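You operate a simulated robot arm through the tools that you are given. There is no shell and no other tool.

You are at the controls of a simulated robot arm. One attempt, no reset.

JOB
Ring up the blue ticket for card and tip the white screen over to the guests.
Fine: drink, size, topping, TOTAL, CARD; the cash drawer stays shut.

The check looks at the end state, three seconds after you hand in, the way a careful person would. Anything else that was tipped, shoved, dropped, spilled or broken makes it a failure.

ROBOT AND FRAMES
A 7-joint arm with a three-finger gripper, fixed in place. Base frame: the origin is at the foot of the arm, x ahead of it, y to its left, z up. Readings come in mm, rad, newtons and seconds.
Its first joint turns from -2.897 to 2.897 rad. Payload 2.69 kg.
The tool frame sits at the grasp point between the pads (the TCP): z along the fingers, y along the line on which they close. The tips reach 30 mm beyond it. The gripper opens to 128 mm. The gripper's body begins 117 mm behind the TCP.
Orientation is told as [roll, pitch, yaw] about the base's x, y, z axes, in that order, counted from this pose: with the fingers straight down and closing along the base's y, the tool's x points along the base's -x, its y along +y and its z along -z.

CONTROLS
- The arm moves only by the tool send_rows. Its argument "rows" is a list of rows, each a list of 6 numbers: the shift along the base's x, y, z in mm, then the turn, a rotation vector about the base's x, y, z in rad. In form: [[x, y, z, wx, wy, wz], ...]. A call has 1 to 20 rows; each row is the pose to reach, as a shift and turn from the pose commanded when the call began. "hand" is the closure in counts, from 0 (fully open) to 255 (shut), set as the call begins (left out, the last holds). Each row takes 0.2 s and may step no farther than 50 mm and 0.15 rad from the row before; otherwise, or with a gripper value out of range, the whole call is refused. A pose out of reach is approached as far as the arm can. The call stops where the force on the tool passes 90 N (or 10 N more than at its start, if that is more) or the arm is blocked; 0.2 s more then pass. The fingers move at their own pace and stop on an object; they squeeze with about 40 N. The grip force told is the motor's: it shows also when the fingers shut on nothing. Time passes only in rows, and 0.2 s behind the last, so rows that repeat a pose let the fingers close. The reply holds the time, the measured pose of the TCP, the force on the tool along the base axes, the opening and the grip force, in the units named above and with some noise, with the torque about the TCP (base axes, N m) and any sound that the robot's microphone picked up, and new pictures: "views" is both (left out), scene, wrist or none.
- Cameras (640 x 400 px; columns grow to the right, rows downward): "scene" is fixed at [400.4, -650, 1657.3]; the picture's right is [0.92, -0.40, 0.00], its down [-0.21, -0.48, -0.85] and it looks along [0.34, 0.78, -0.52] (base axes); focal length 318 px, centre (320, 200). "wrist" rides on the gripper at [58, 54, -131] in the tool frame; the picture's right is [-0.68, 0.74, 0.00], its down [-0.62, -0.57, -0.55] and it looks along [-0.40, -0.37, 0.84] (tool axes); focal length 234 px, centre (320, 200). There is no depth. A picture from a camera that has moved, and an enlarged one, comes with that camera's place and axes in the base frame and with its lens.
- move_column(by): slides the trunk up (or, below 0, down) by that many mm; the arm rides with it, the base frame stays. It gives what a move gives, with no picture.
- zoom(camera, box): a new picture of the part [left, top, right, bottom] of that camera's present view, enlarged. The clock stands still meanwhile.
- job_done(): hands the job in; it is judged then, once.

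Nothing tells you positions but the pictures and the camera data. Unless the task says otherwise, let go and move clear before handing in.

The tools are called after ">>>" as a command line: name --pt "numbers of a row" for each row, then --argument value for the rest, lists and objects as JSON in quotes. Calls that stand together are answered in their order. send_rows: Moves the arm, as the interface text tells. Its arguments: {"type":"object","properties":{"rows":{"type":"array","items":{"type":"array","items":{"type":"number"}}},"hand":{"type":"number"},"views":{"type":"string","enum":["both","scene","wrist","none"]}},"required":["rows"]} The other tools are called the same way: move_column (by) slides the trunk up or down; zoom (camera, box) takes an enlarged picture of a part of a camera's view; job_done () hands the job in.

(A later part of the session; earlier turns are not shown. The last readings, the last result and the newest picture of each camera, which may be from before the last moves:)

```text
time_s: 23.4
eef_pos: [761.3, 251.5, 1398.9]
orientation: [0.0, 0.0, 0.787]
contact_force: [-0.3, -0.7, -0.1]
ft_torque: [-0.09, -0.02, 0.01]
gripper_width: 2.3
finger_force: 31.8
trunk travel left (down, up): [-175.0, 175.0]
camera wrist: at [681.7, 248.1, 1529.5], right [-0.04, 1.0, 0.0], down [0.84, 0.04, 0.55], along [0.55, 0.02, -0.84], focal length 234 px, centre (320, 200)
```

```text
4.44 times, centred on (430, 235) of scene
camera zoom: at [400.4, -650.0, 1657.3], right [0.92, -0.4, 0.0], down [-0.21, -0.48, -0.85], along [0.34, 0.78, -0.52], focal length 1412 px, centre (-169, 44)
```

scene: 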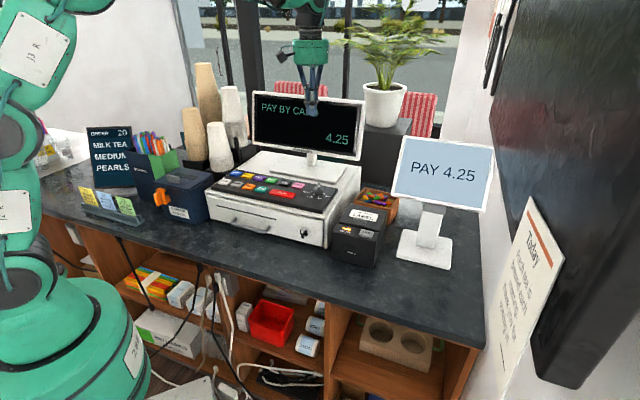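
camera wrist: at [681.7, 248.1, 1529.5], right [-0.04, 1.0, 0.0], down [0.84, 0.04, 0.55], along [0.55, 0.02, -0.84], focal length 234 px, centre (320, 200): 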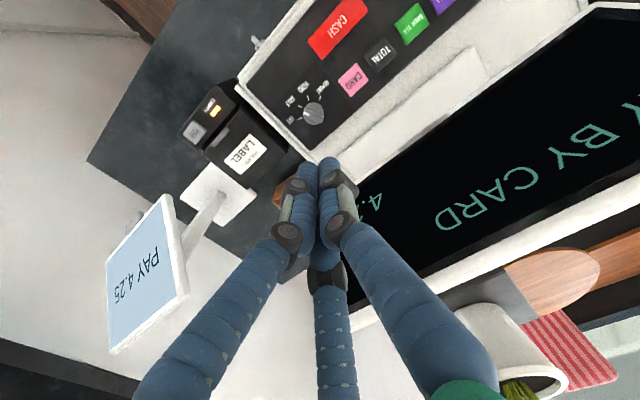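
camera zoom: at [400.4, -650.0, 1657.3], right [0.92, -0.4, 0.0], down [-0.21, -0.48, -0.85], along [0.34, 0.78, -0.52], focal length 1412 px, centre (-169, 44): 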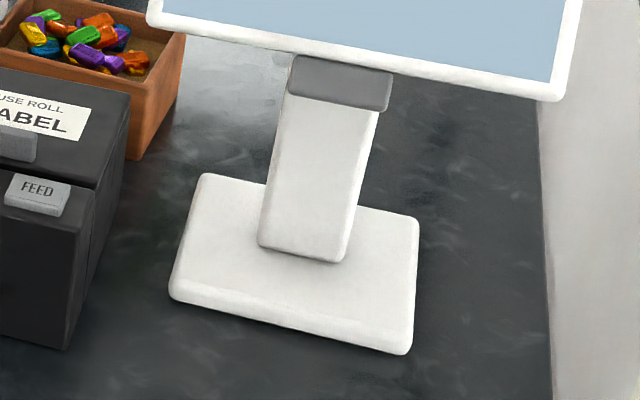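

The wrist view shows a stand with a vertical post, base centred near (1052,-29). The panel is hinged behind its middle, and a gray lift tab sits on its lower, operator-side edge at about (978,-107,1171). My plan is to lift that tab from below with the fingers horizontal so the panel rolls over toward the guests. First I go to free space and turn the tool.

>>> send_rows --pt "0 -42 -10 0 0 -0.0435" --pt "0 -84 -20 0 0 -0.087" --pt "0 -126 -35 0 0 -0.1305" --pt "0 -168 -50 0 0 -0.174" --pt "0 -210 -65 0 0 -0.2175" --pt "0 -252 -80 0 0 -0.261" --pt "0 -294 -95 0 0 -0.3045" --pt "0 -336 -110 0 0 -0.348" --pt "0 -378 -125 0 0 -0.3915" --pt "0 -420 -140 0 0 -0.435" --pt "0 -420 -140 0 0 -0.435"

```text
time_s: 25.8
eef_pos: [758.6, -169.7, 1261.1]
orientation: [-0.001, -0.001, 0.352]
contact_force: [0.2, 0.4, -0.3]
ft_torque: [0.05, 0.03, -0.03]
gripper_width: 2.1
finger_force: 31.5
trunk travel left (down, up): [-175.0, 175.0]
camera wrist: at [684.7, -139.0, 1392.0], right [0.38, 0.92, 0.0], down [0.77, -0.32, 0.55], along [0.51, -0.21, -0.84], focal length 234 px, centre (320, 200)
```

scene: 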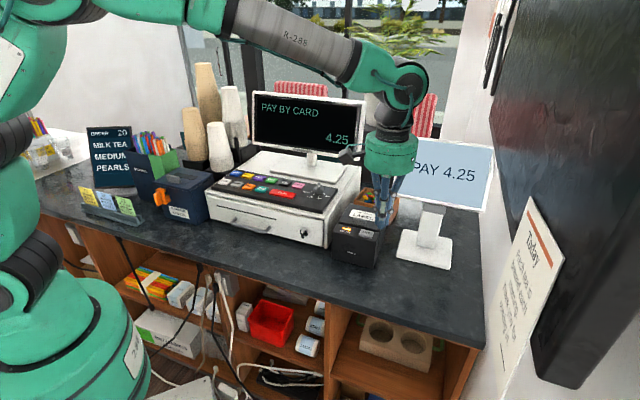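
wrist: 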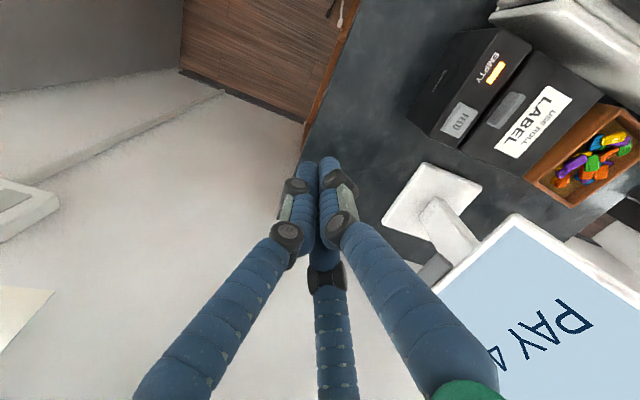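

I need to know where the counter's right end and the wall are before swinging the hand, so I'll zoom there.

>>> zoom --camera "scene" --box '[380, 180, 640, 400]'

>>> zoom --camera "wrist" --box '[0, 0, 420, 262]'

```text
1.82 times, centred on (510, 290) of scene
camera zoom: at [400.4, -650.0, 1657.3], right [0.92, -0.4, 0.0], down [-0.21, -0.48, -0.85], along [0.34, 0.78, -0.52], focal length 578 px, centre (-26, 36)
```

zoom: 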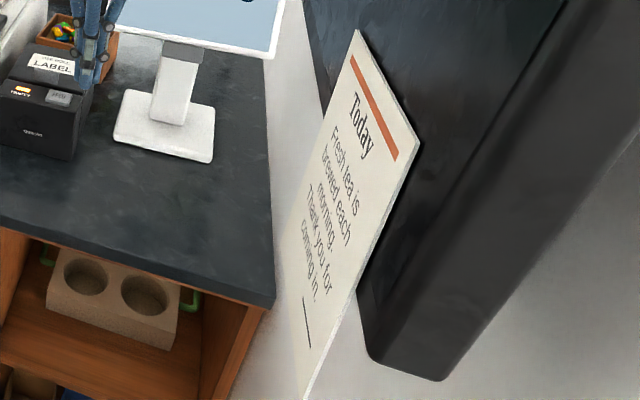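

```text
1.52 times, centred on (210, 131) of wrist
camera zoom: at [684.7, -139.0, 1392.0], right [0.38, 0.92, 0.0], down [0.77, -0.32, 0.55], along [0.51, -0.21, -0.84], focal length 357 px, centre (488, 305)
```

zoom: 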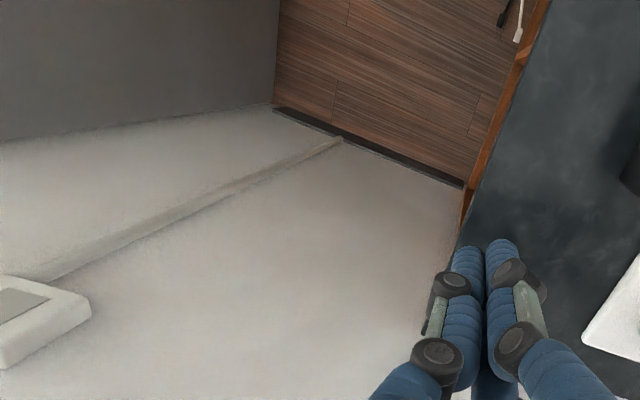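

The wall sits at about e_r≈935 (the rightward direction), well clear of the hand. Now I tilt the tool up to horizontal, pointing along (0.94,0.34), in place.

>>> send_rows --pt "0 0 0 0.0492 -0.134 0" --pt "0 0 0 0.0985 -0.2681 0" --pt "0 0 0 0.1477 -0.4022 0" --pt "0 0 0 0.197 -0.5362 0" --pt "0 0 0 0.2462 -0.6703 0" --pt "0 0 0 0.2954 -0.8043 0" --pt "0 0 0 0.3447 -0.9384 0" --pt "0 0 0 0.3939 -1.0724 0" --pt "0 0 0 0.4432 -1.2065 0" --pt "0 0 0 0.4924 -1.3405 0" --pt "0 0 0 0.5416 -1.4746 0" --pt "0 0 0 0.5416 -1.4746 0"

```text
time_s: 28.4
eef_pos: [760.2, -169.0, 1262.3]
orientation: [2.534, -1.569, -2.181]
contact_force: [0.4, 0.1, 0.0]
ft_torque: [-0.03, 0.01, 0.01]
gripper_width: 2.3
finger_force: 31.2
trunk travel left (down, up): [-175.0, 175.0]
camera wrist: at [619.3, -162.3, 1202.0], right [-0.25, 0.69, 0.68], down [-0.32, -0.72, 0.61], along [0.91, -0.06, 0.4], focal length 234 px, centre (320, 200)
```

scene: 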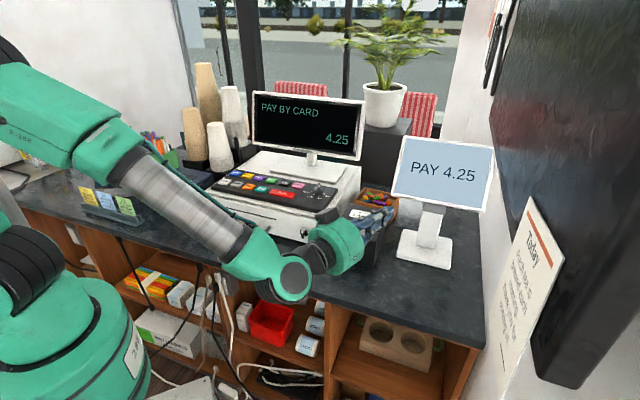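
wrist: 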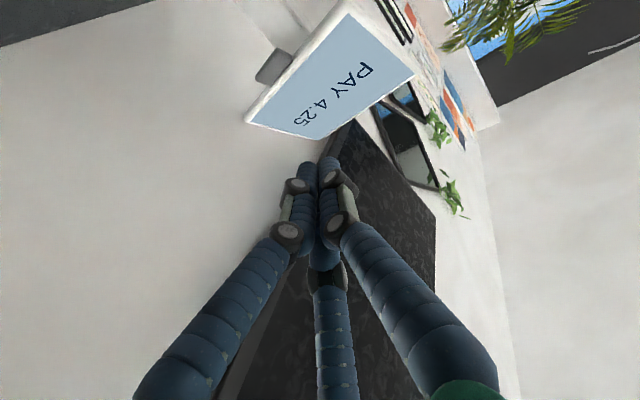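

The tool is now horizontal and the arm took it well. I'll zoom the wrist view on the panel, tab and post to pin down the heights.

>>> zoom --camera "wrist" --box '[230, 0, 430, 125]'

>>> zoom --camera "scene" --box '[320, 180, 480, 280]'

```text
3.20 times, centred on (330, 62) of wrist
camera zoom: at [619.3, -162.3, 1202.0], right [-0.25, 0.69, 0.68], down [-0.32, -0.72, 0.61], along [0.91, -0.06, 0.4], focal length 749 px, centre (288, 640)
```

zoom: 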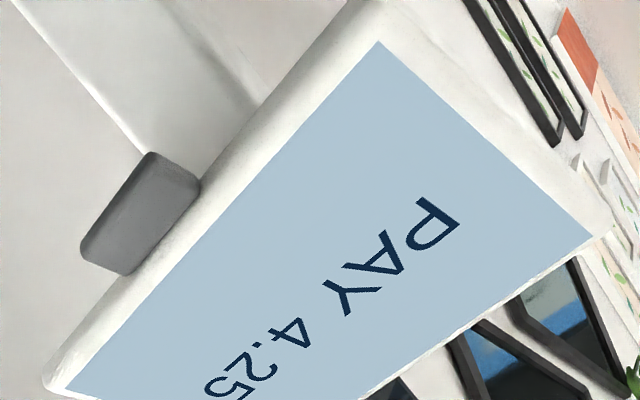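

```text
4.00 times, centred on (400, 230) of scene
camera zoom: at [400.4, -650.0, 1657.3], right [0.92, -0.4, 0.0], down [-0.21, -0.48, -0.85], along [0.34, 0.78, -0.52], focal length 1270 px, centre (0, 80)
```

zoom: 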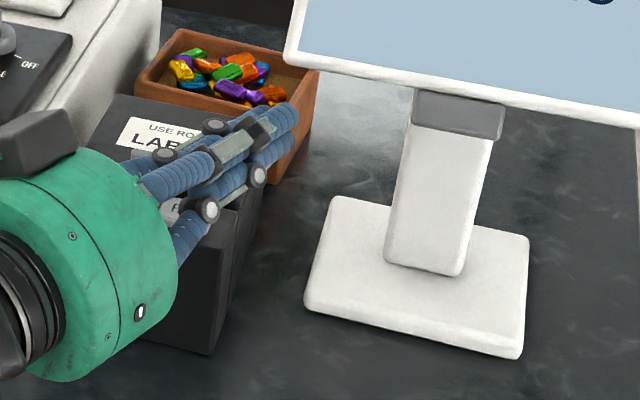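

The tab's lower edge triangulates at about (990,-98,1162). I'll lower the horizontal fingers to z≈1125 and advance to just short of the tab, then check.

>>> send_rows --pt "0 0 -35 0 0 0" --pt "0 0 -70 0 0 0" --pt "0 0 -105 0 0 0" --pt "0 0 -137 0 0 0" --pt "35 12.5 -137 0 0 0" --pt "70 25 -137 0 0 0" --pt "105 37.5 -137 0 0 0" --pt "140 50 -137 0 0 0" --pt "140 50 -137 0 0 0"

>>> zoom --camera "scene" --box '[340, 160, 500, 260]'

```text
time_s: 30.4
eef_pos: [901.1, -113.6, 1126.1]
orientation: [1.33, -1.571, -0.976]
contact_force: [0.5, -0.6, -0.5]
ft_torque: [0.02, -0.04, -0.02]
gripper_width: 2.0
finger_force: 31.4
trunk travel left (down, up): [-175.0, 175.0]
camera wrist: at [759.1, -108.3, 1067.7], right [-0.25, 0.69, 0.68], down [-0.32, -0.72, 0.61], along [0.91, -0.06, 0.4], focal length 234 px, centre (320, 200)
```

scene: 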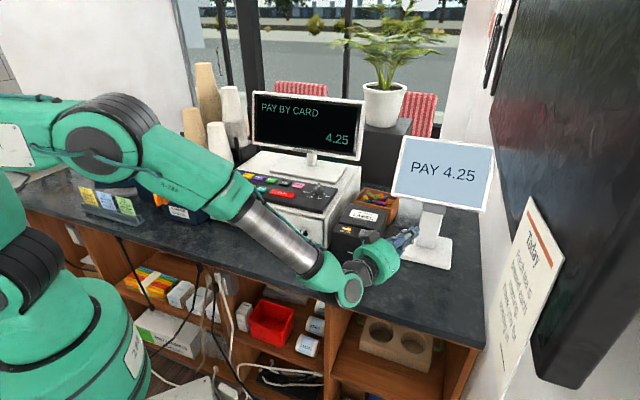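
wrist: 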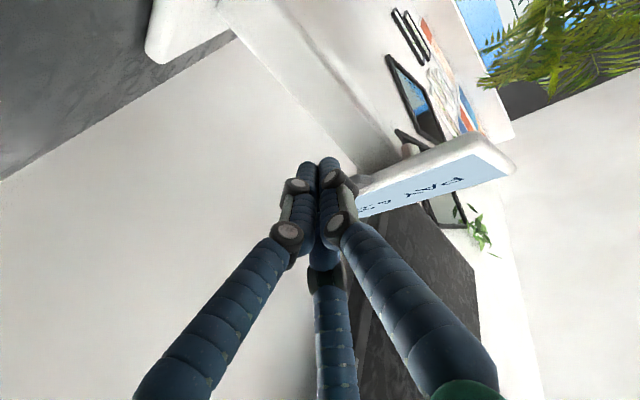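

```text
4.00 times, centred on (420, 210) of scene
camera zoom: at [400.4, -650.0, 1657.3], right [0.92, -0.4, 0.0], down [-0.21, -0.48, -0.85], along [0.34, 0.78, -0.52], focal length 1270 px, centre (-80, 160)
```

zoom: 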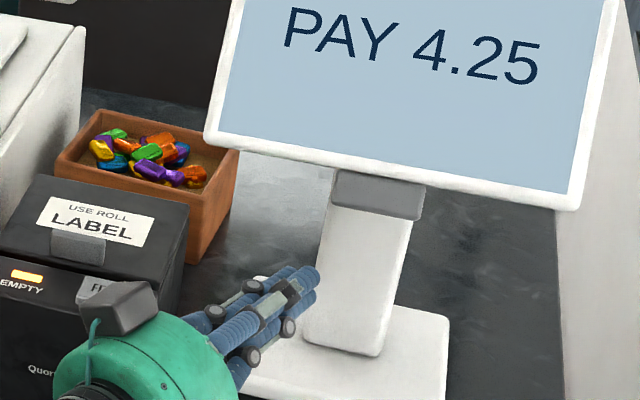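

>>> zoom --camera "wrist" --box '[300, 80, 520, 220]'

```text
2.86 times, centred on (410, 150) of wrist
camera zoom: at [759.1, -108.3, 1067.7], right [-0.25, 0.69, 0.68], down [-0.32, -0.72, 0.61], along [0.91, -0.06, 0.4], focal length 669 px, centre (63, 343)
```

zoom: 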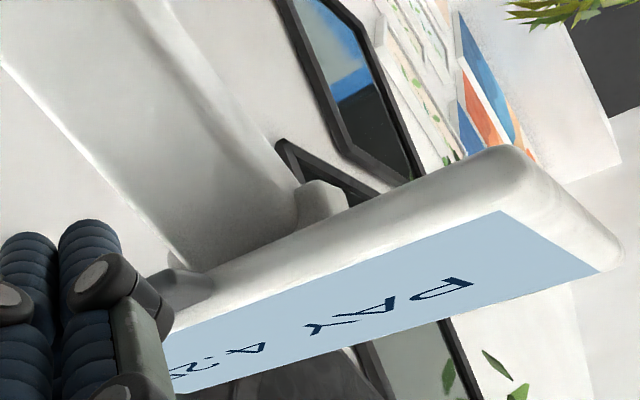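

A hinge barrel shows on the post top at about z≈1225, which fits my picture of it. I'll advance under the tab and rise close to it.

>>> send_rows --pt "25 7 0 0 0 0" --pt "50 14 0 0 0 0" --pt "76 20.5 0 0 0 0" --pt "76 20.5 8 0 0 0" --pt "76 20.5 12 0 0 0"

>>> zoom --camera "scene" --box '[380, 160, 500, 240]'

>>> zoom --camera "wrist" --box '[240, 60, 440, 185]'

```text
time_s: 31.6
eef_pos: [974.9, -95.9, 1136.8]
orientation: [1.704, -1.567, -1.351]
contact_force: [-0.7, -0.1, 0.7]
ft_torque: [0.0, 0.03, -0.03]
gripper_width: 1.8
finger_force: 32.0
trunk travel left (down, up): [-175.0, 175.0]
camera wrist: at [833.6, -91.5, 1077.9], right [-0.25, 0.69, 0.68], down [-0.32, -0.72, 0.61], along [0.91, -0.06, 0.4], focal length 234 px, centre (320, 200)
```

scene: 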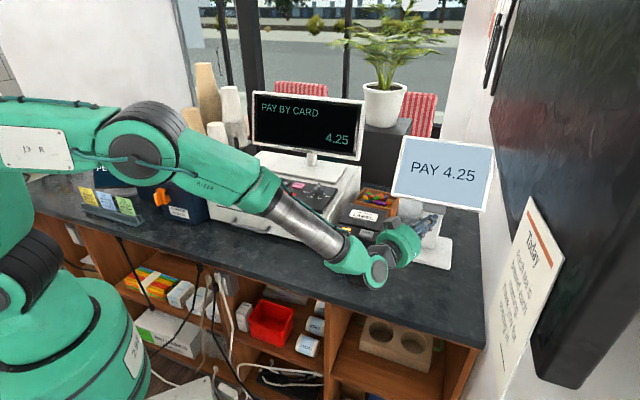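
wrist: 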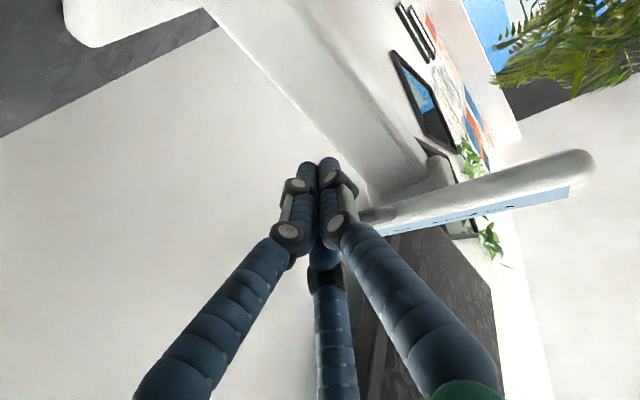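

```text
5.00 times, centred on (440, 200) of scene
camera zoom: at [400.4, -650.0, 1657.3], right [0.92, -0.4, 0.0], down [-0.21, -0.48, -0.85], along [0.34, 0.78, -0.52], focal length 1588 px, centre (-280, 200)
```

zoom: 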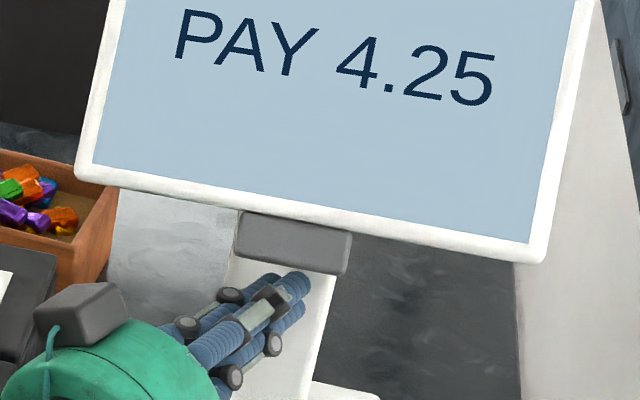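

```text
3.20 times, centred on (340, 122) of wrist
camera zoom: at [833.6, -91.5, 1077.9], right [-0.25, 0.69, 0.68], down [-0.32, -0.72, 0.61], along [0.91, -0.06, 0.4], focal length 749 px, centre (256, 448)
```

zoom: 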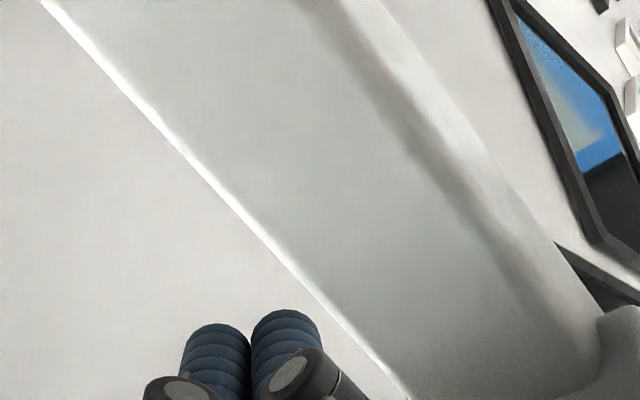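

The tips sit right below the tab with no contact. Now I raise slowly and watch the force.

>>> send_rows --pt "0 0 3 0 0 0" --pt "0 0 6 0 0 0" --pt "0 0 9 0 0 0" --pt "0 0 12 0 0 0" --views "scene"

>>> zoom --camera "scene" --box '[380, 130, 500, 240]'

```text
time_s: 32.6
eef_pos: [975.8, -95.9, 1147.2]
orientation: [1.68, -1.571, -1.329]
contact_force: [0.2, -0.5, -0.6]
ft_torque: [-0.02, 0.03, 0.01]
gripper_width: 1.7
finger_force: 31.5
trunk travel left (down, up): [-175.0, 175.0]
```

scene: 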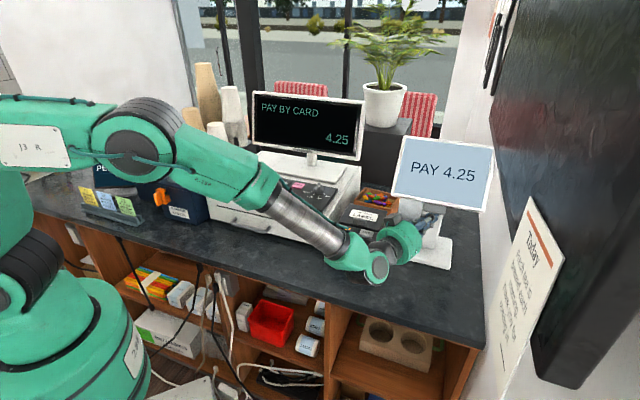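

```text
3.64 times, centred on (440, 185) of scene
camera zoom: at [400.4, -650.0, 1657.3], right [0.92, -0.4, 0.0], down [-0.21, -0.48, -0.85], along [0.34, 0.78, -0.52], focal length 1155 px, centre (-116, 254)
```

zoom: 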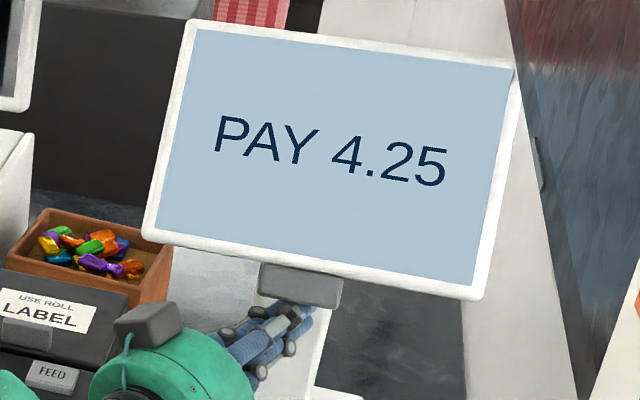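

>>> send_rows --pt "0 0 3 0 0 0" --pt "0 0 6 0 0 0" --pt "0 0 9 0 0 0" --views "scene"

>>> zoom --camera "scene" --box '[380, 130, 500, 240]'

```text
time_s: 33.4
eef_pos: [976.5, -98.2, 1154.9]
orientation: [0.899, -1.567, -0.547]
contact_force: [-6.8, -6.5, -10.0]
ft_torque: [0.19, -0.08, -0.06]
gripper_width: 2.2
finger_force: 31.3
trunk travel left (down, up): [-175.0, 175.0]
```

scene: 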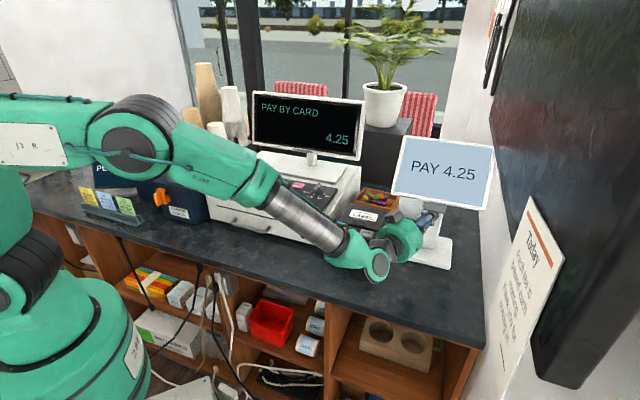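

```text
3.64 times, centred on (440, 185) of scene
camera zoom: at [400.4, -650.0, 1657.3], right [0.92, -0.4, 0.0], down [-0.21, -0.48, -0.85], along [0.34, 0.78, -0.52], focal length 1155 px, centre (-116, 254)
```

zoom: 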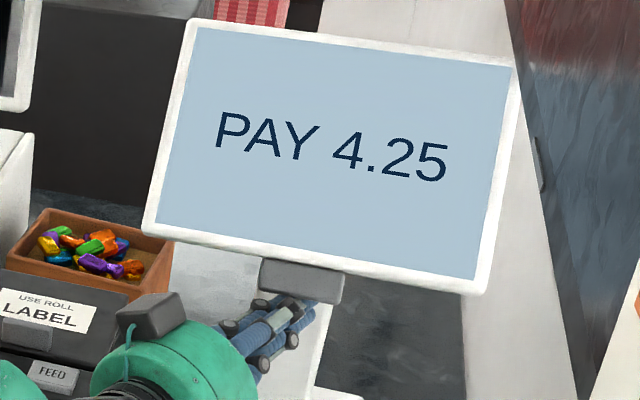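

The tab is in contact and the panel has begun to turn; the sideways force is friction from the tab sliding toward me. I'll follow its arc about the hinge, moving up and slightly back.

>>> send_rows --pt "-3.5 -3.5 8.1 0 0 0" --pt "-6.6 -6.6 16.6 0 0 0" --pt "-9.1 -9.1 25.4 0 0 0" --pt "-11.2 -11.2 34.5 0 0 0"

>>> zoom --camera "scene" --box '[380, 130, 500, 240]'

```text
time_s: 34.4
eef_pos: [965.1, -108.3, 1190.8]
orientation: [2.271, -1.571, -1.918]
contact_force: [-0.8, 0.0, -1.1]
ft_torque: [0.0, -0.01, 0.01]
gripper_width: 2.4
finger_force: 31.2
trunk travel left (down, up): [-175.0, 175.0]
camera wrist: at [823.5, -102.9, 1132.8], right [-0.25, 0.69, 0.68], down [-0.32, -0.72, 0.62], along [0.91, -0.06, 0.4], focal length 234 px, centre (320, 200)
```

scene: 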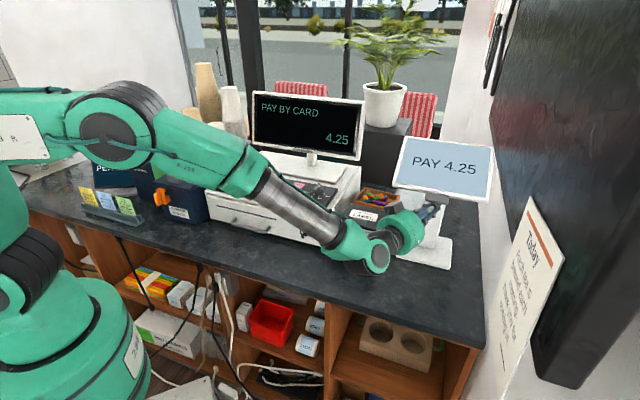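
wrist: 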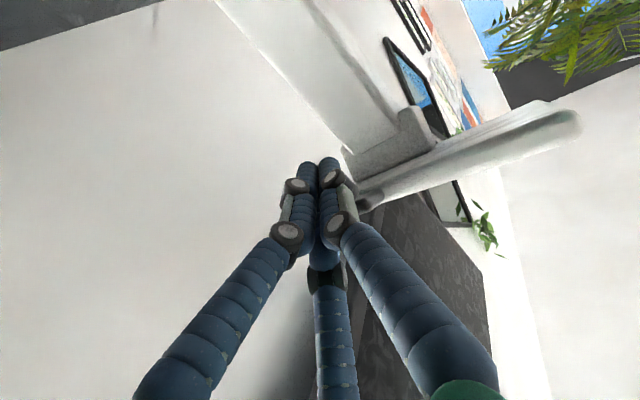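

```text
3.64 times, centred on (440, 185) of scene
camera zoom: at [400.4, -650.0, 1657.3], right [0.92, -0.4, 0.0], down [-0.21, -0.48, -0.85], along [0.34, 0.78, -0.52], focal length 1155 px, centre (-116, 254)
```

zoom: 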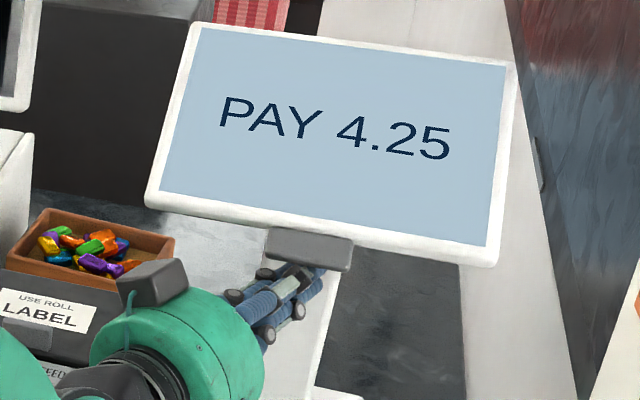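

The panel is turning with the finger and the stand hasn't moved. I'll continue along the arc to about horizontal.

>>> send_rows --pt "-1.4 -1.4 9.3 0 0 0" --pt "-2.2 -2.2 18.8 0 0 0" --pt "-2.5 -2.5 28.3 0 0 0" --pt "-2.1 -2.1 37.9 0 0 0" --pt "-1.2 -1.2 47.3 0 0 0"

>>> zoom --camera "scene" --box '[380, 130, 500, 240]'

```text
time_s: 35.6
eef_pos: [964.8, -109.4, 1238.6]
orientation: [1.723, -1.569, -1.37]
contact_force: [-0.7, -0.3, -1.0]
ft_torque: [0.04, 0.03, -0.03]
gripper_width: 2.1
finger_force: 31.4
trunk travel left (down, up): [-175.0, 175.0]
camera wrist: at [822.7, -103.3, 1179.6], right [-0.25, 0.69, 0.68], down [-0.32, -0.72, 0.62], along [0.91, -0.06, 0.4], focal length 234 px, centre (320, 200)
```

scene: 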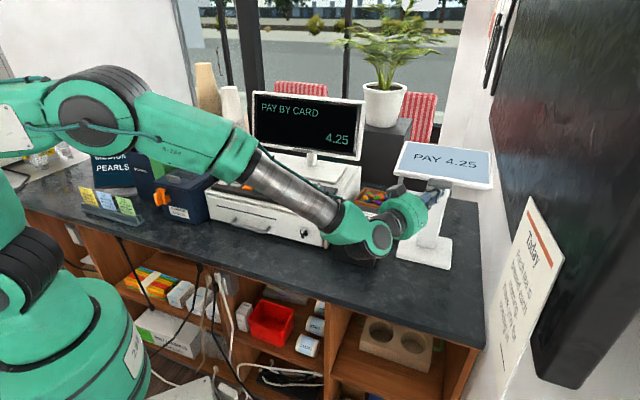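
wrist: 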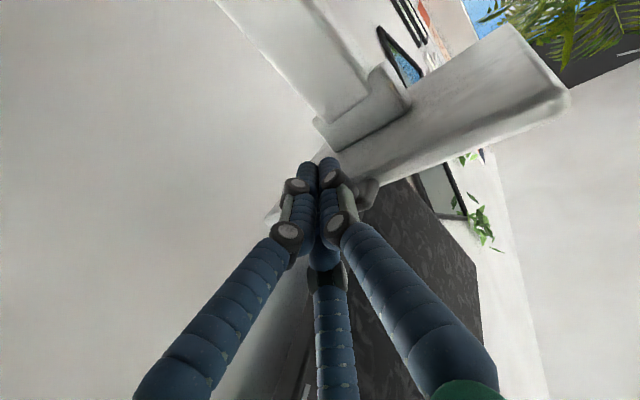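

```text
3.64 times, centred on (440, 185) of scene
camera zoom: at [400.4, -650.0, 1657.3], right [0.92, -0.4, 0.0], down [-0.21, -0.48, -0.85], along [0.34, 0.78, -0.52], focal length 1155 px, centre (-116, 254)
```

zoom: 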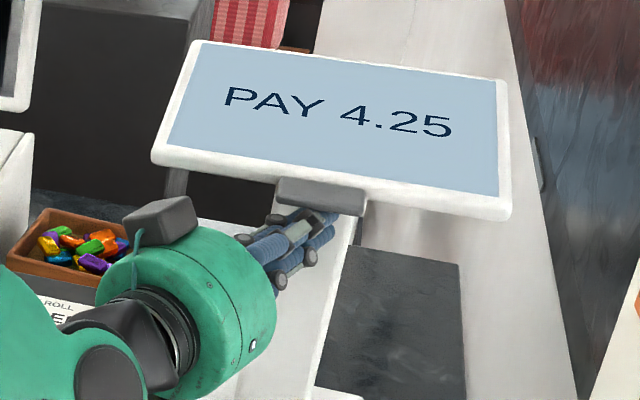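

It is nearly horizontal, with low force and the stand still. I'll keep following the arc past horizontal.

>>> send_rows --pt "1.8 1.8 9.3 0 0 0" --pt "4 4 18.4 0 0 0" --pt "7 7 27.1 0 0 0" --pt "10 10 35.6 0 0 0" --pt "13.5 13.5 43.6 0 0 0"

>>> zoom --camera "scene" --box '[380, 130, 500, 240]'

```text
time_s: 36.8
eef_pos: [976.2, -94.3, 1282.6]
orientation: [1.281, -1.568, -0.93]
contact_force: [-0.1, 0.3, 0.0]
ft_torque: [-0.02, 0.02, -0.01]
gripper_width: 2.0
finger_force: 31.7
trunk travel left (down, up): [-175.0, 175.0]
camera wrist: at [834.6, -89.1, 1223.5], right [-0.25, 0.69, 0.68], down [-0.32, -0.72, 0.61], along [0.91, -0.06, 0.4], focal length 234 px, centre (320, 200)
```

scene: 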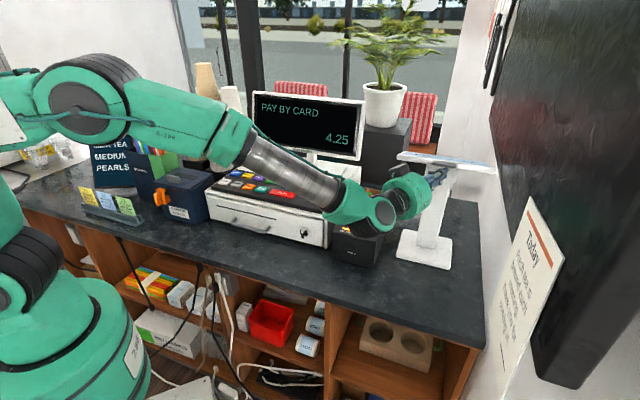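
wrist: 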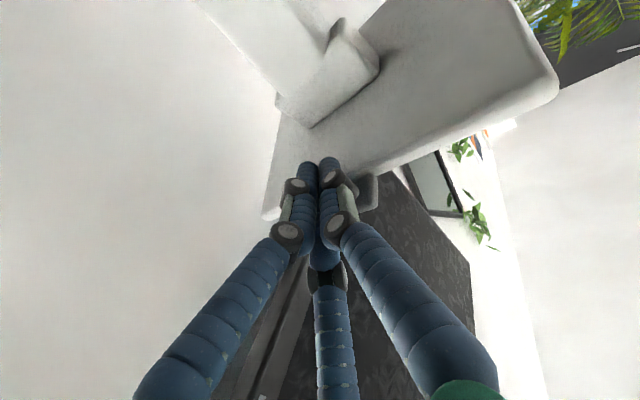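

```text
3.64 times, centred on (440, 185) of scene
camera zoom: at [400.4, -650.0, 1657.3], right [0.92, -0.4, 0.0], down [-0.21, -0.48, -0.85], along [0.34, 0.78, -0.52], focal length 1155 px, centre (-116, 254)
```

zoom: 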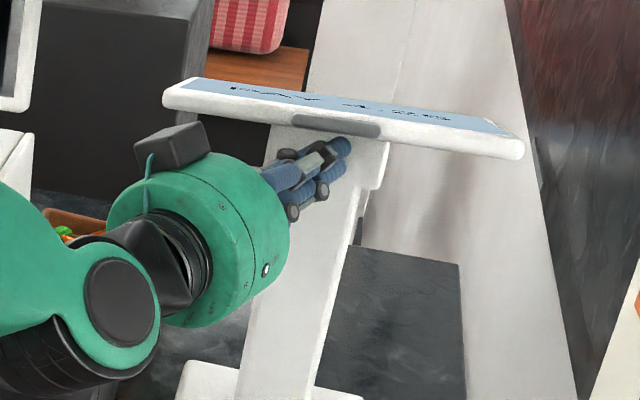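

The panel is past horizontal and the force is near zero. I'll continue up and toward the guests.

>>> send_rows --pt "2 2 4 0 0 0" --pt "4 4 7.5 0 0 0" --pt "6.5 6.5 11 0 0 0" --pt "9 9 14.5 0 0 0" --pt "11.5 11.5 18 0 0 0"

>>> zoom --camera "scene" --box '[380, 110, 500, 240]'

```text
time_s: 38.0
eef_pos: [988.9, -85.1, 1300.4]
orientation: [1.35, -1.569, -0.998]
contact_force: [0.0, 0.1, 0.2]
ft_torque: [0.0, 0.0, 0.01]
gripper_width: 2.3
finger_force: 31.4
trunk travel left (down, up): [-175.0, 175.0]
camera wrist: at [847.0, -79.8, 1241.4], right [-0.25, 0.69, 0.68], down [-0.32, -0.72, 0.61], along [0.91, -0.06, 0.4], focal length 234 px, centre (320, 200)
```

scene: 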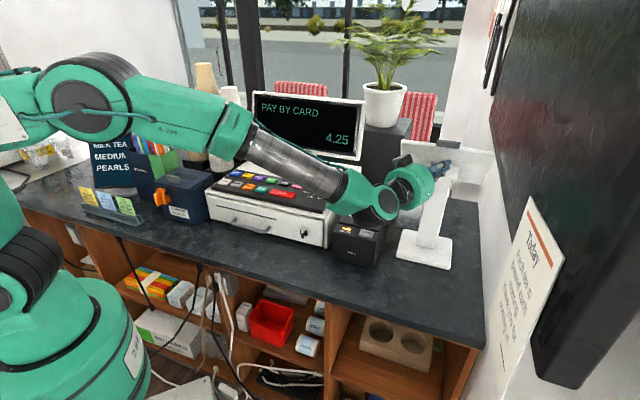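
wrist: 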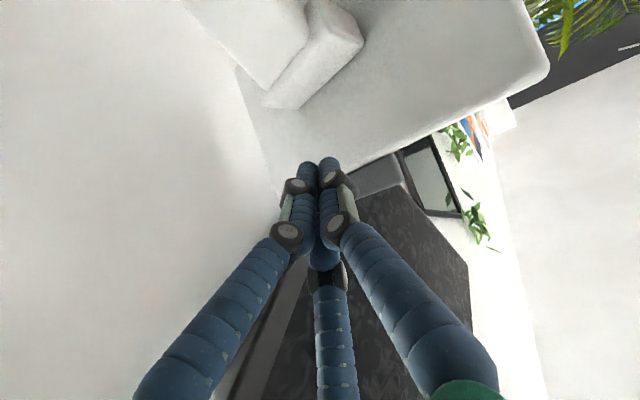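

```text
3.08 times, centred on (440, 175) of scene
camera zoom: at [400.4, -650.0, 1657.3], right [0.92, -0.4, 0.0], down [-0.21, -0.48, -0.85], along [0.34, 0.78, -0.52], focal length 977 px, centre (-49, 277)
```

zoom: 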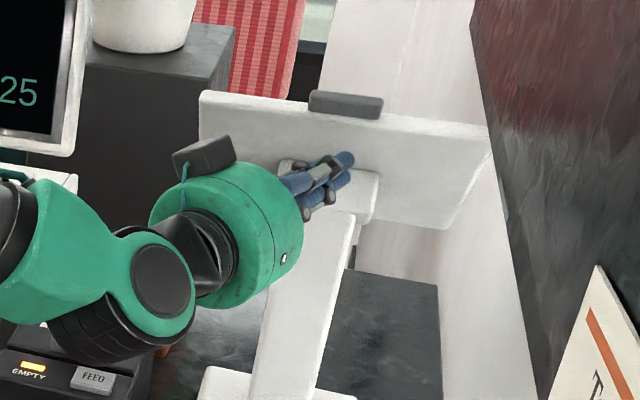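

The panel has rolled over: its back now faces me with the tab on top, and it moved ahead of my finger. I'll nudge gently to check whether it is against its stop.

>>> send_rows --pt "2 2 2 0 0 0" --pt "4 4 4 0 0 0" --pt "6 6 6 0 0 0"

>>> zoom --camera "scene" --box '[380, 110, 500, 240]'

>>> zoom --camera "wrist" --box '[200, 40, 440, 190]'

```text
time_s: 38.8
eef_pos: [996.4, -78.6, 1307.2]
orientation: [1.608, -1.569, -1.254]
contact_force: [0.1, 0.4, -0.3]
ft_torque: [-0.01, -0.02, -0.04]
gripper_width: 2.0
finger_force: 31.2
trunk travel left (down, up): [-175.0, 175.0]
camera wrist: at [854.2, -73.0, 1247.9], right [-0.25, 0.69, 0.68], down [-0.32, -0.72, 0.61], along [0.91, -0.06, 0.4], focal length 234 px, centre (320, 200)
```

scene: 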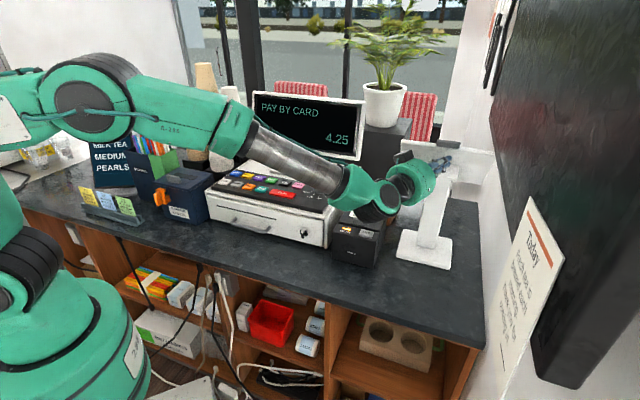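
wrist: 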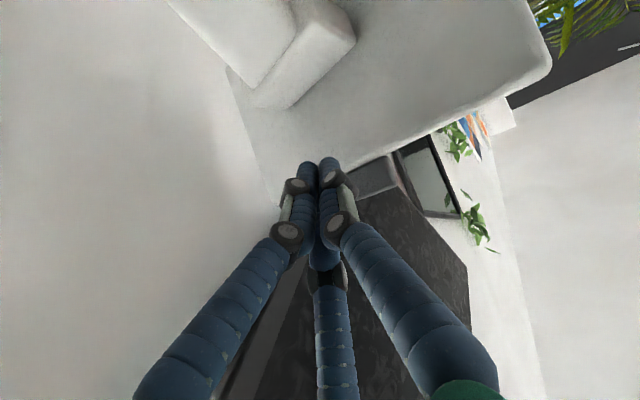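

```text
3.08 times, centred on (440, 175) of scene
camera zoom: at [400.4, -650.0, 1657.3], right [0.92, -0.4, 0.0], down [-0.21, -0.48, -0.85], along [0.34, 0.78, -0.52], focal length 977 px, centre (-49, 277)
```

zoom: 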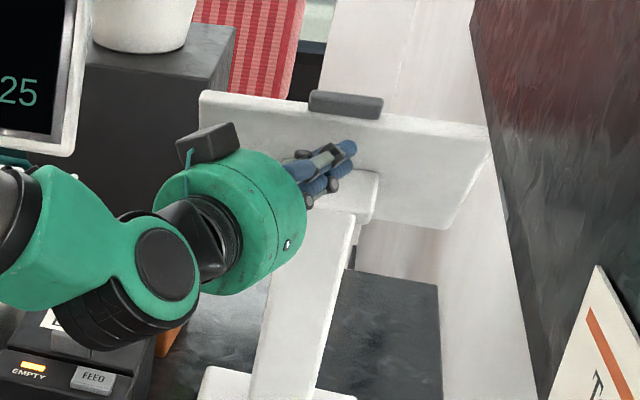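

```text
2.67 times, centred on (320, 115) of wrist
camera zoom: at [854.2, -73.0, 1247.9], right [-0.25, 0.69, 0.68], down [-0.32, -0.72, 0.61], along [0.91, -0.06, 0.4], focal length 624 px, centre (320, 427)
```

zoom: 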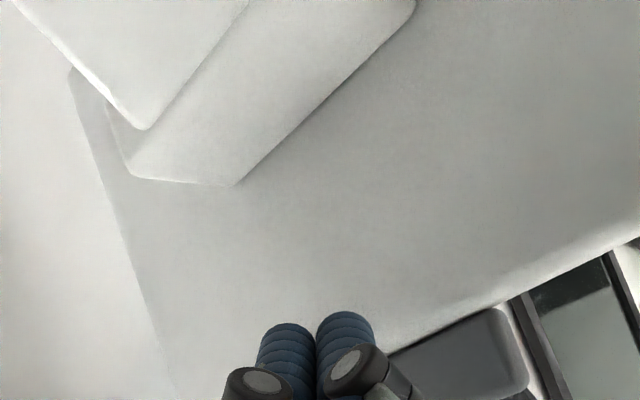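

>>> send_rows --pt "1.5 1.5 1.5 0 0 0" --pt "3 3 3 0 0 0" --views "none"

>>> send_rows --pt "1.5 1.5 1.5 0 0 0" --views "none"

>>> send_rows --pt "1.5 1.5 1.5 0 0 0"

>>> zoom --camera "scene" --box '[380, 110, 500, 240]'

```text
time_s: 39.4
eef_pos: [998.5, -76.9, 1309.3]
orientation: [1.296, -1.569, -0.943]
contact_force: [0.5, -0.1, 1.0]
ft_torque: [0.0, -0.01, 0.04]
gripper_width: 2.1
finger_force: 31.2
trunk travel left (down, up): [-175.0, 175.0]
```

```text
time_s: 39.8
eef_pos: [1000.4, -74.3, 1310.7]
orientation: [1.614, -1.569, -1.262]
contact_force: [-0.4, 0.1, 0.0]
ft_torque: [0.03, 0.02, -0.02]
gripper_width: 2.0
finger_force: 31.8
trunk travel left (down, up): [-175.0, 175.0]
```

```text
time_s: 40.2
eef_pos: [1001.6, -73.7, 1313.4]
orientation: [1.703, -1.569, -1.349]
contact_force: [-0.4, -0.2, 0.3]
ft_torque: [0.01, -0.02, -0.01]
gripper_width: 2.2
finger_force: 30.9
trunk travel left (down, up): [-175.0, 175.0]
camera wrist: at [860.3, -67.8, 1254.0], right [-0.25, 0.69, 0.68], down [-0.32, -0.72, 0.61], along [0.91, -0.06, 0.4], focal length 234 px, centre (320, 200)
```

scene: 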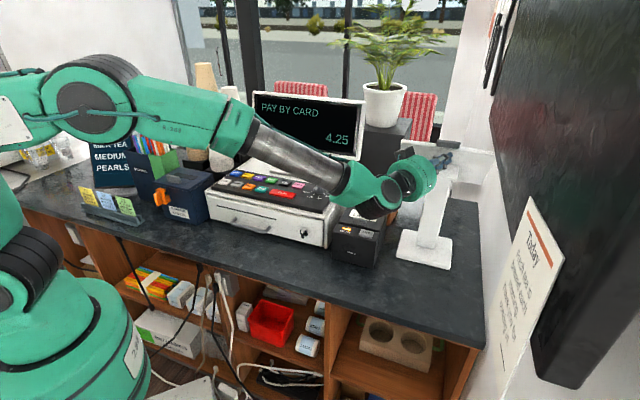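
wrist: 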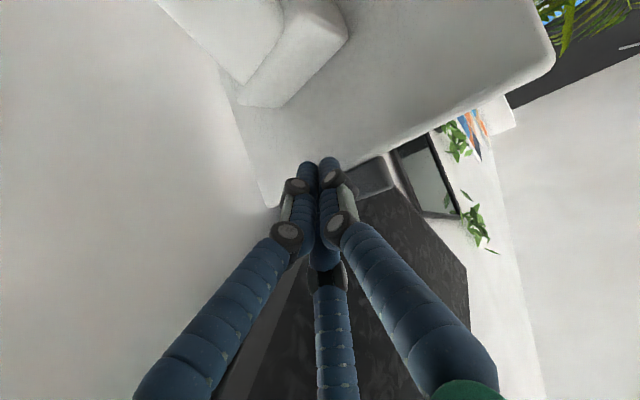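

```text
3.08 times, centred on (440, 175) of scene
camera zoom: at [400.4, -650.0, 1657.3], right [0.92, -0.4, 0.0], down [-0.21, -0.48, -0.85], along [0.34, 0.78, -0.52], focal length 977 px, centre (-49, 277)
```

zoom: 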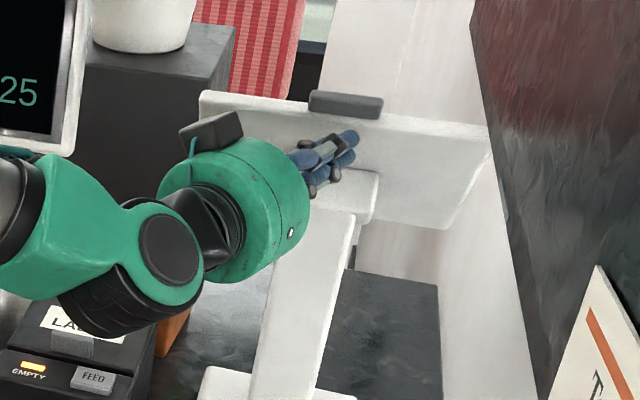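

The panel holds still at its own resting place ahead of the fingertip. One more cautious nudge toward the guests should confirm it is at its stop.

>>> send_rows --pt "1.5 1.5 0 0 0 0" --pt "3 3 0 0 0 0" --views "none"

>>> send_rows --pt "1.5 1.5 0 0 0 0" --pt "3 3 0 0 0 0" --views "none"

>>> zoom --camera "scene" --box '[380, 110, 500, 240]'

```text
time_s: 40.8
eef_pos: [1002.7, -70.3, 1311.1]
orientation: [1.652, -1.568, -1.299]
contact_force: [1.0, 0.7, 0.5]
ft_torque: [-0.01, 0.01, -0.02]
gripper_width: 2.1
finger_force: 31.3
trunk travel left (down, up): [-175.0, 175.0]
```

```text
time_s: 41.4
eef_pos: [1006.4, -66.0, 1312.6]
orientation: [1.819, -1.571, -1.469]
contact_force: [-0.4, -0.1, 0.1]
ft_torque: [0.0, 0.02, -0.05]
gripper_width: 2.2
finger_force: 31.4
trunk travel left (down, up): [-175.0, 175.0]
```

```text
3.08 times, centred on (440, 175) of scene
camera zoom: at [400.4, -650.0, 1657.3], right [0.92, -0.4, 0.0], down [-0.21, -0.48, -0.85], along [0.34, 0.78, -0.52], focal length 977 px, centre (-49, 277)
```

zoom: 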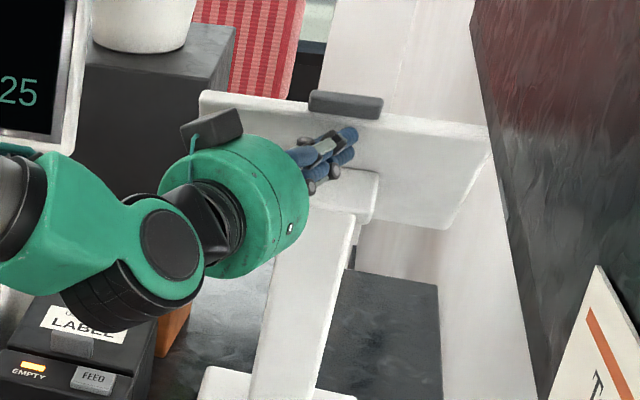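

>>> send_rows --pt "1.5 1.5 0 0 0 0" --pt "3 3 0 0 0 0" --views "none"

>>> send_rows --pt "1.5 1.5 0 0 0 0" --pt "3 3 0 0 0 0" --views "wrist"

>>> zoom --camera "scene" --box '[380, 110, 500, 240]'

```text
time_s: 42.0
eef_pos: [1009.4, -64.5, 1312.0]
orientation: [1.343, -1.569, -0.991]
contact_force: [0.9, -0.4, -0.4]
ft_torque: [-0.03, 0.0, 0.02]
gripper_width: 2.0
finger_force: 31.2
trunk travel left (down, up): [-175.0, 175.0]
```

```text
time_s: 42.6
eef_pos: [1012.9, -60.4, 1311.3]
orientation: [1.487, -1.569, -1.136]
contact_force: [-2.0, 0.2, 0.2]
ft_torque: [-0.02, -0.02, -0.04]
gripper_width: 2.2
finger_force: 31.2
trunk travel left (down, up): [-175.0, 175.0]
camera wrist: at [871.2, -55.3, 1253.0], right [-0.25, 0.69, 0.68], down [-0.32, -0.72, 0.61], along [0.91, -0.06, 0.4], focal length 234 px, centre (320, 200)
```

wrist: 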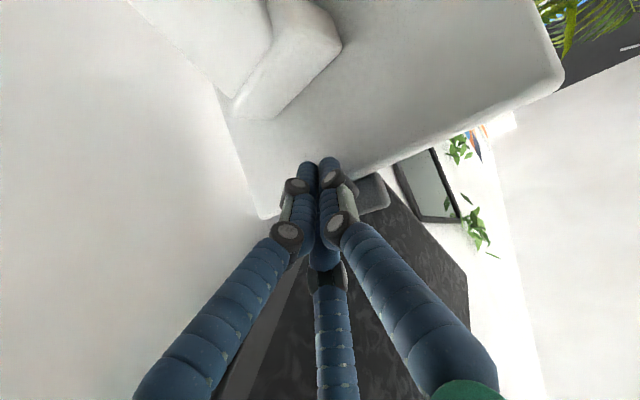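

```text
3.08 times, centred on (440, 175) of scene
camera zoom: at [400.4, -650.0, 1657.3], right [0.92, -0.4, 0.0], down [-0.21, -0.48, -0.85], along [0.34, 0.78, -0.52], focal length 977 px, centre (-49, 277)
```

zoom: 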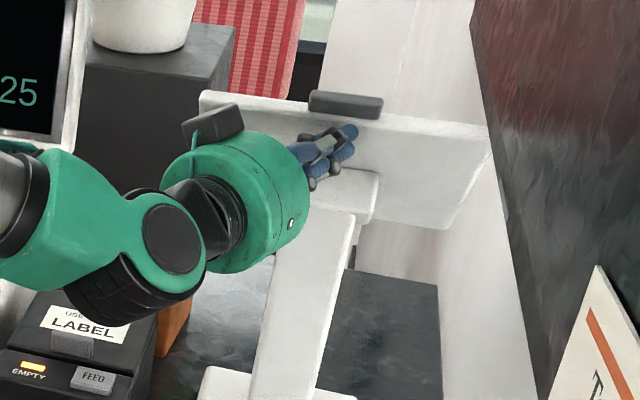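

First light touch came at tip (1041,-50,1311), so the panel stands about 20–25° off vertical, facing the guests. I'll press 2–3 mm more to feel whether it yields.

>>> send_rows --pt "1 1 0 0 0 0" --pt "2 2 0 0 0 0" --views "none"

>>> zoom --camera "scene" --box '[380, 110, 500, 240]'

```text
time_s: 43.2
eef_pos: [1015.0, -60.2, 1310.9]
orientation: [1.158, -1.569, -0.803]
contact_force: [-16.4, -11.6, -7.6]
ft_torque: [0.1, -0.04, -0.2]
gripper_width: 2.0
finger_force: 31.1
trunk travel left (down, up): [-175.0, 175.0]
```

```text
3.08 times, centred on (440, 175) of scene
camera zoom: at [400.4, -650.0, 1657.3], right [0.92, -0.4, 0.0], down [-0.21, -0.48, -0.85], along [0.34, 0.78, -0.52], focal length 977 px, centre (-49, 277)
```

zoom: 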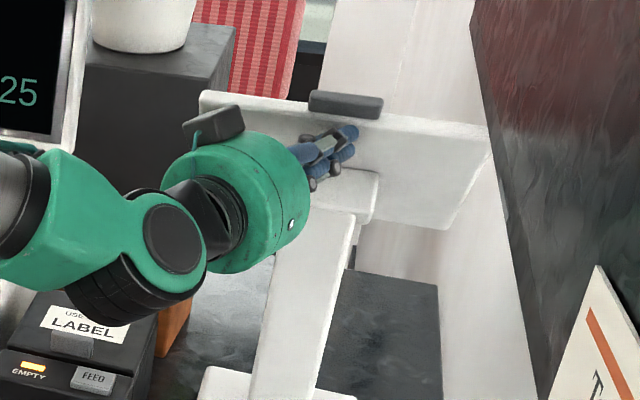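

The force jumped to about 20 N and the panel didn't move, so it is firmly at its guest-side stop. I'll back straight out and clear the area.

>>> send_rows --pt "-5 -4 0 0 0 0" --pt "-25 -12 0 0 0 0" --pt "-60 -24 0 0 0 0" --pt "-100 -37 0 0 0 0" --pt "-140 -50 0 0 0 0" --pt "-180 -64 0 0 0 0" --pt "-220 -78 0 0 0 0" --pt "-260 -92 0 0 0 0" --pt "-260 -92 0 0 0 0"

>>> zoom --camera "scene" --box '[340, 110, 500, 280]'

>>> zoom --camera "scene" --box '[70, 80, 370, 260]'

```text
time_s: 45.2
eef_pos: [753.7, -153.1, 1312.5]
orientation: [2.093, -1.568, -1.743]
contact_force: [0.2, 0.5, 0.1]
ft_torque: [0.03, 0.04, -0.01]
gripper_width: 1.9
finger_force: 31.3
trunk travel left (down, up): [-175.0, 175.0]
camera wrist: at [612.6, -147.6, 1253.2], right [-0.25, 0.69, 0.68], down [-0.32, -0.72, 0.61], along [0.91, -0.06, 0.4], focal length 234 px, centre (320, 200)
```

scene: 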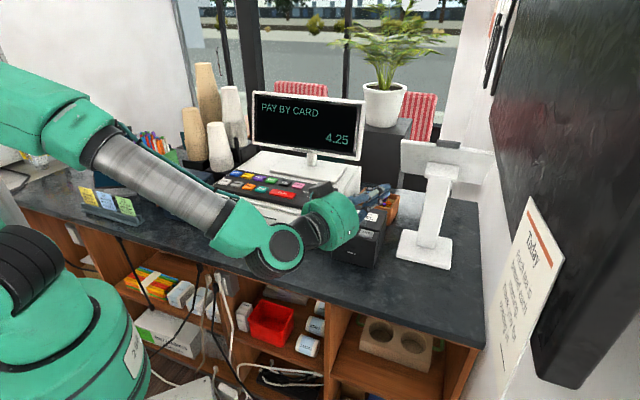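
wrist: 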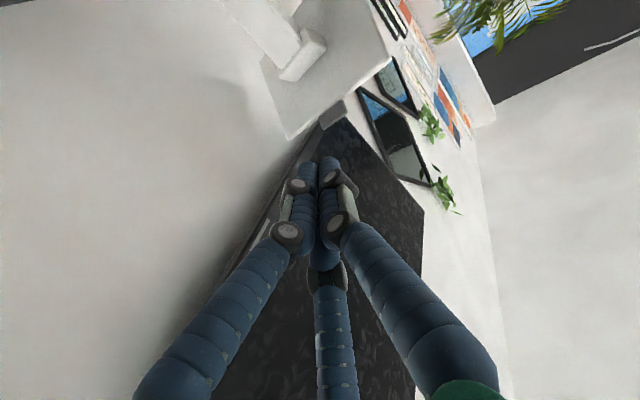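

```text
2.35 times, centred on (420, 195) of scene
camera zoom: at [400.4, -650.0, 1657.3], right [0.92, -0.4, 0.0], down [-0.21, -0.48, -0.85], along [0.34, 0.78, -0.52], focal length 747 px, centre (85, 212)
```

zoom: 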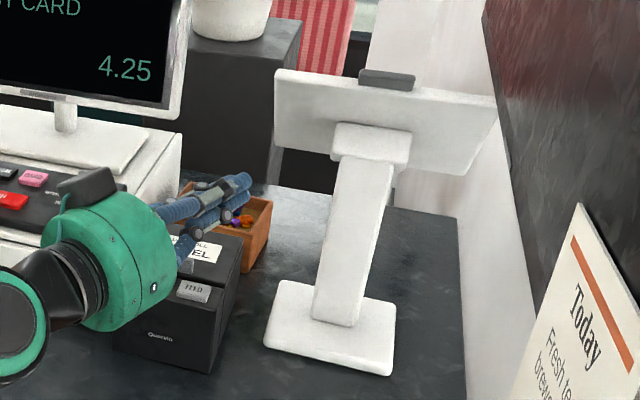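

```text
2.13 times, centred on (220, 170) of scene
camera zoom: at [400.4, -650.0, 1657.3], right [0.92, -0.4, 0.0], down [-0.21, -0.48, -0.85], along [0.34, 0.78, -0.52], focal length 678 px, centre (533, 264)
```

zoom: 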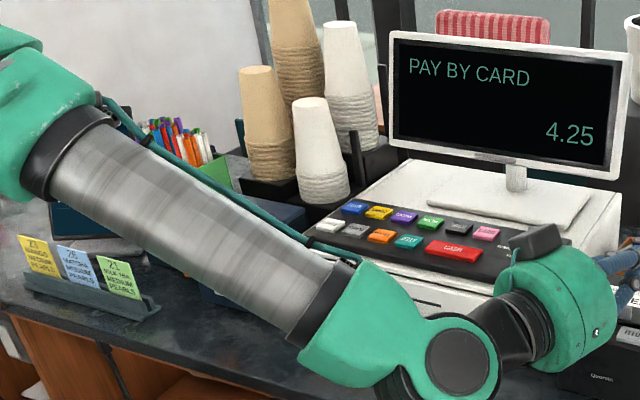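

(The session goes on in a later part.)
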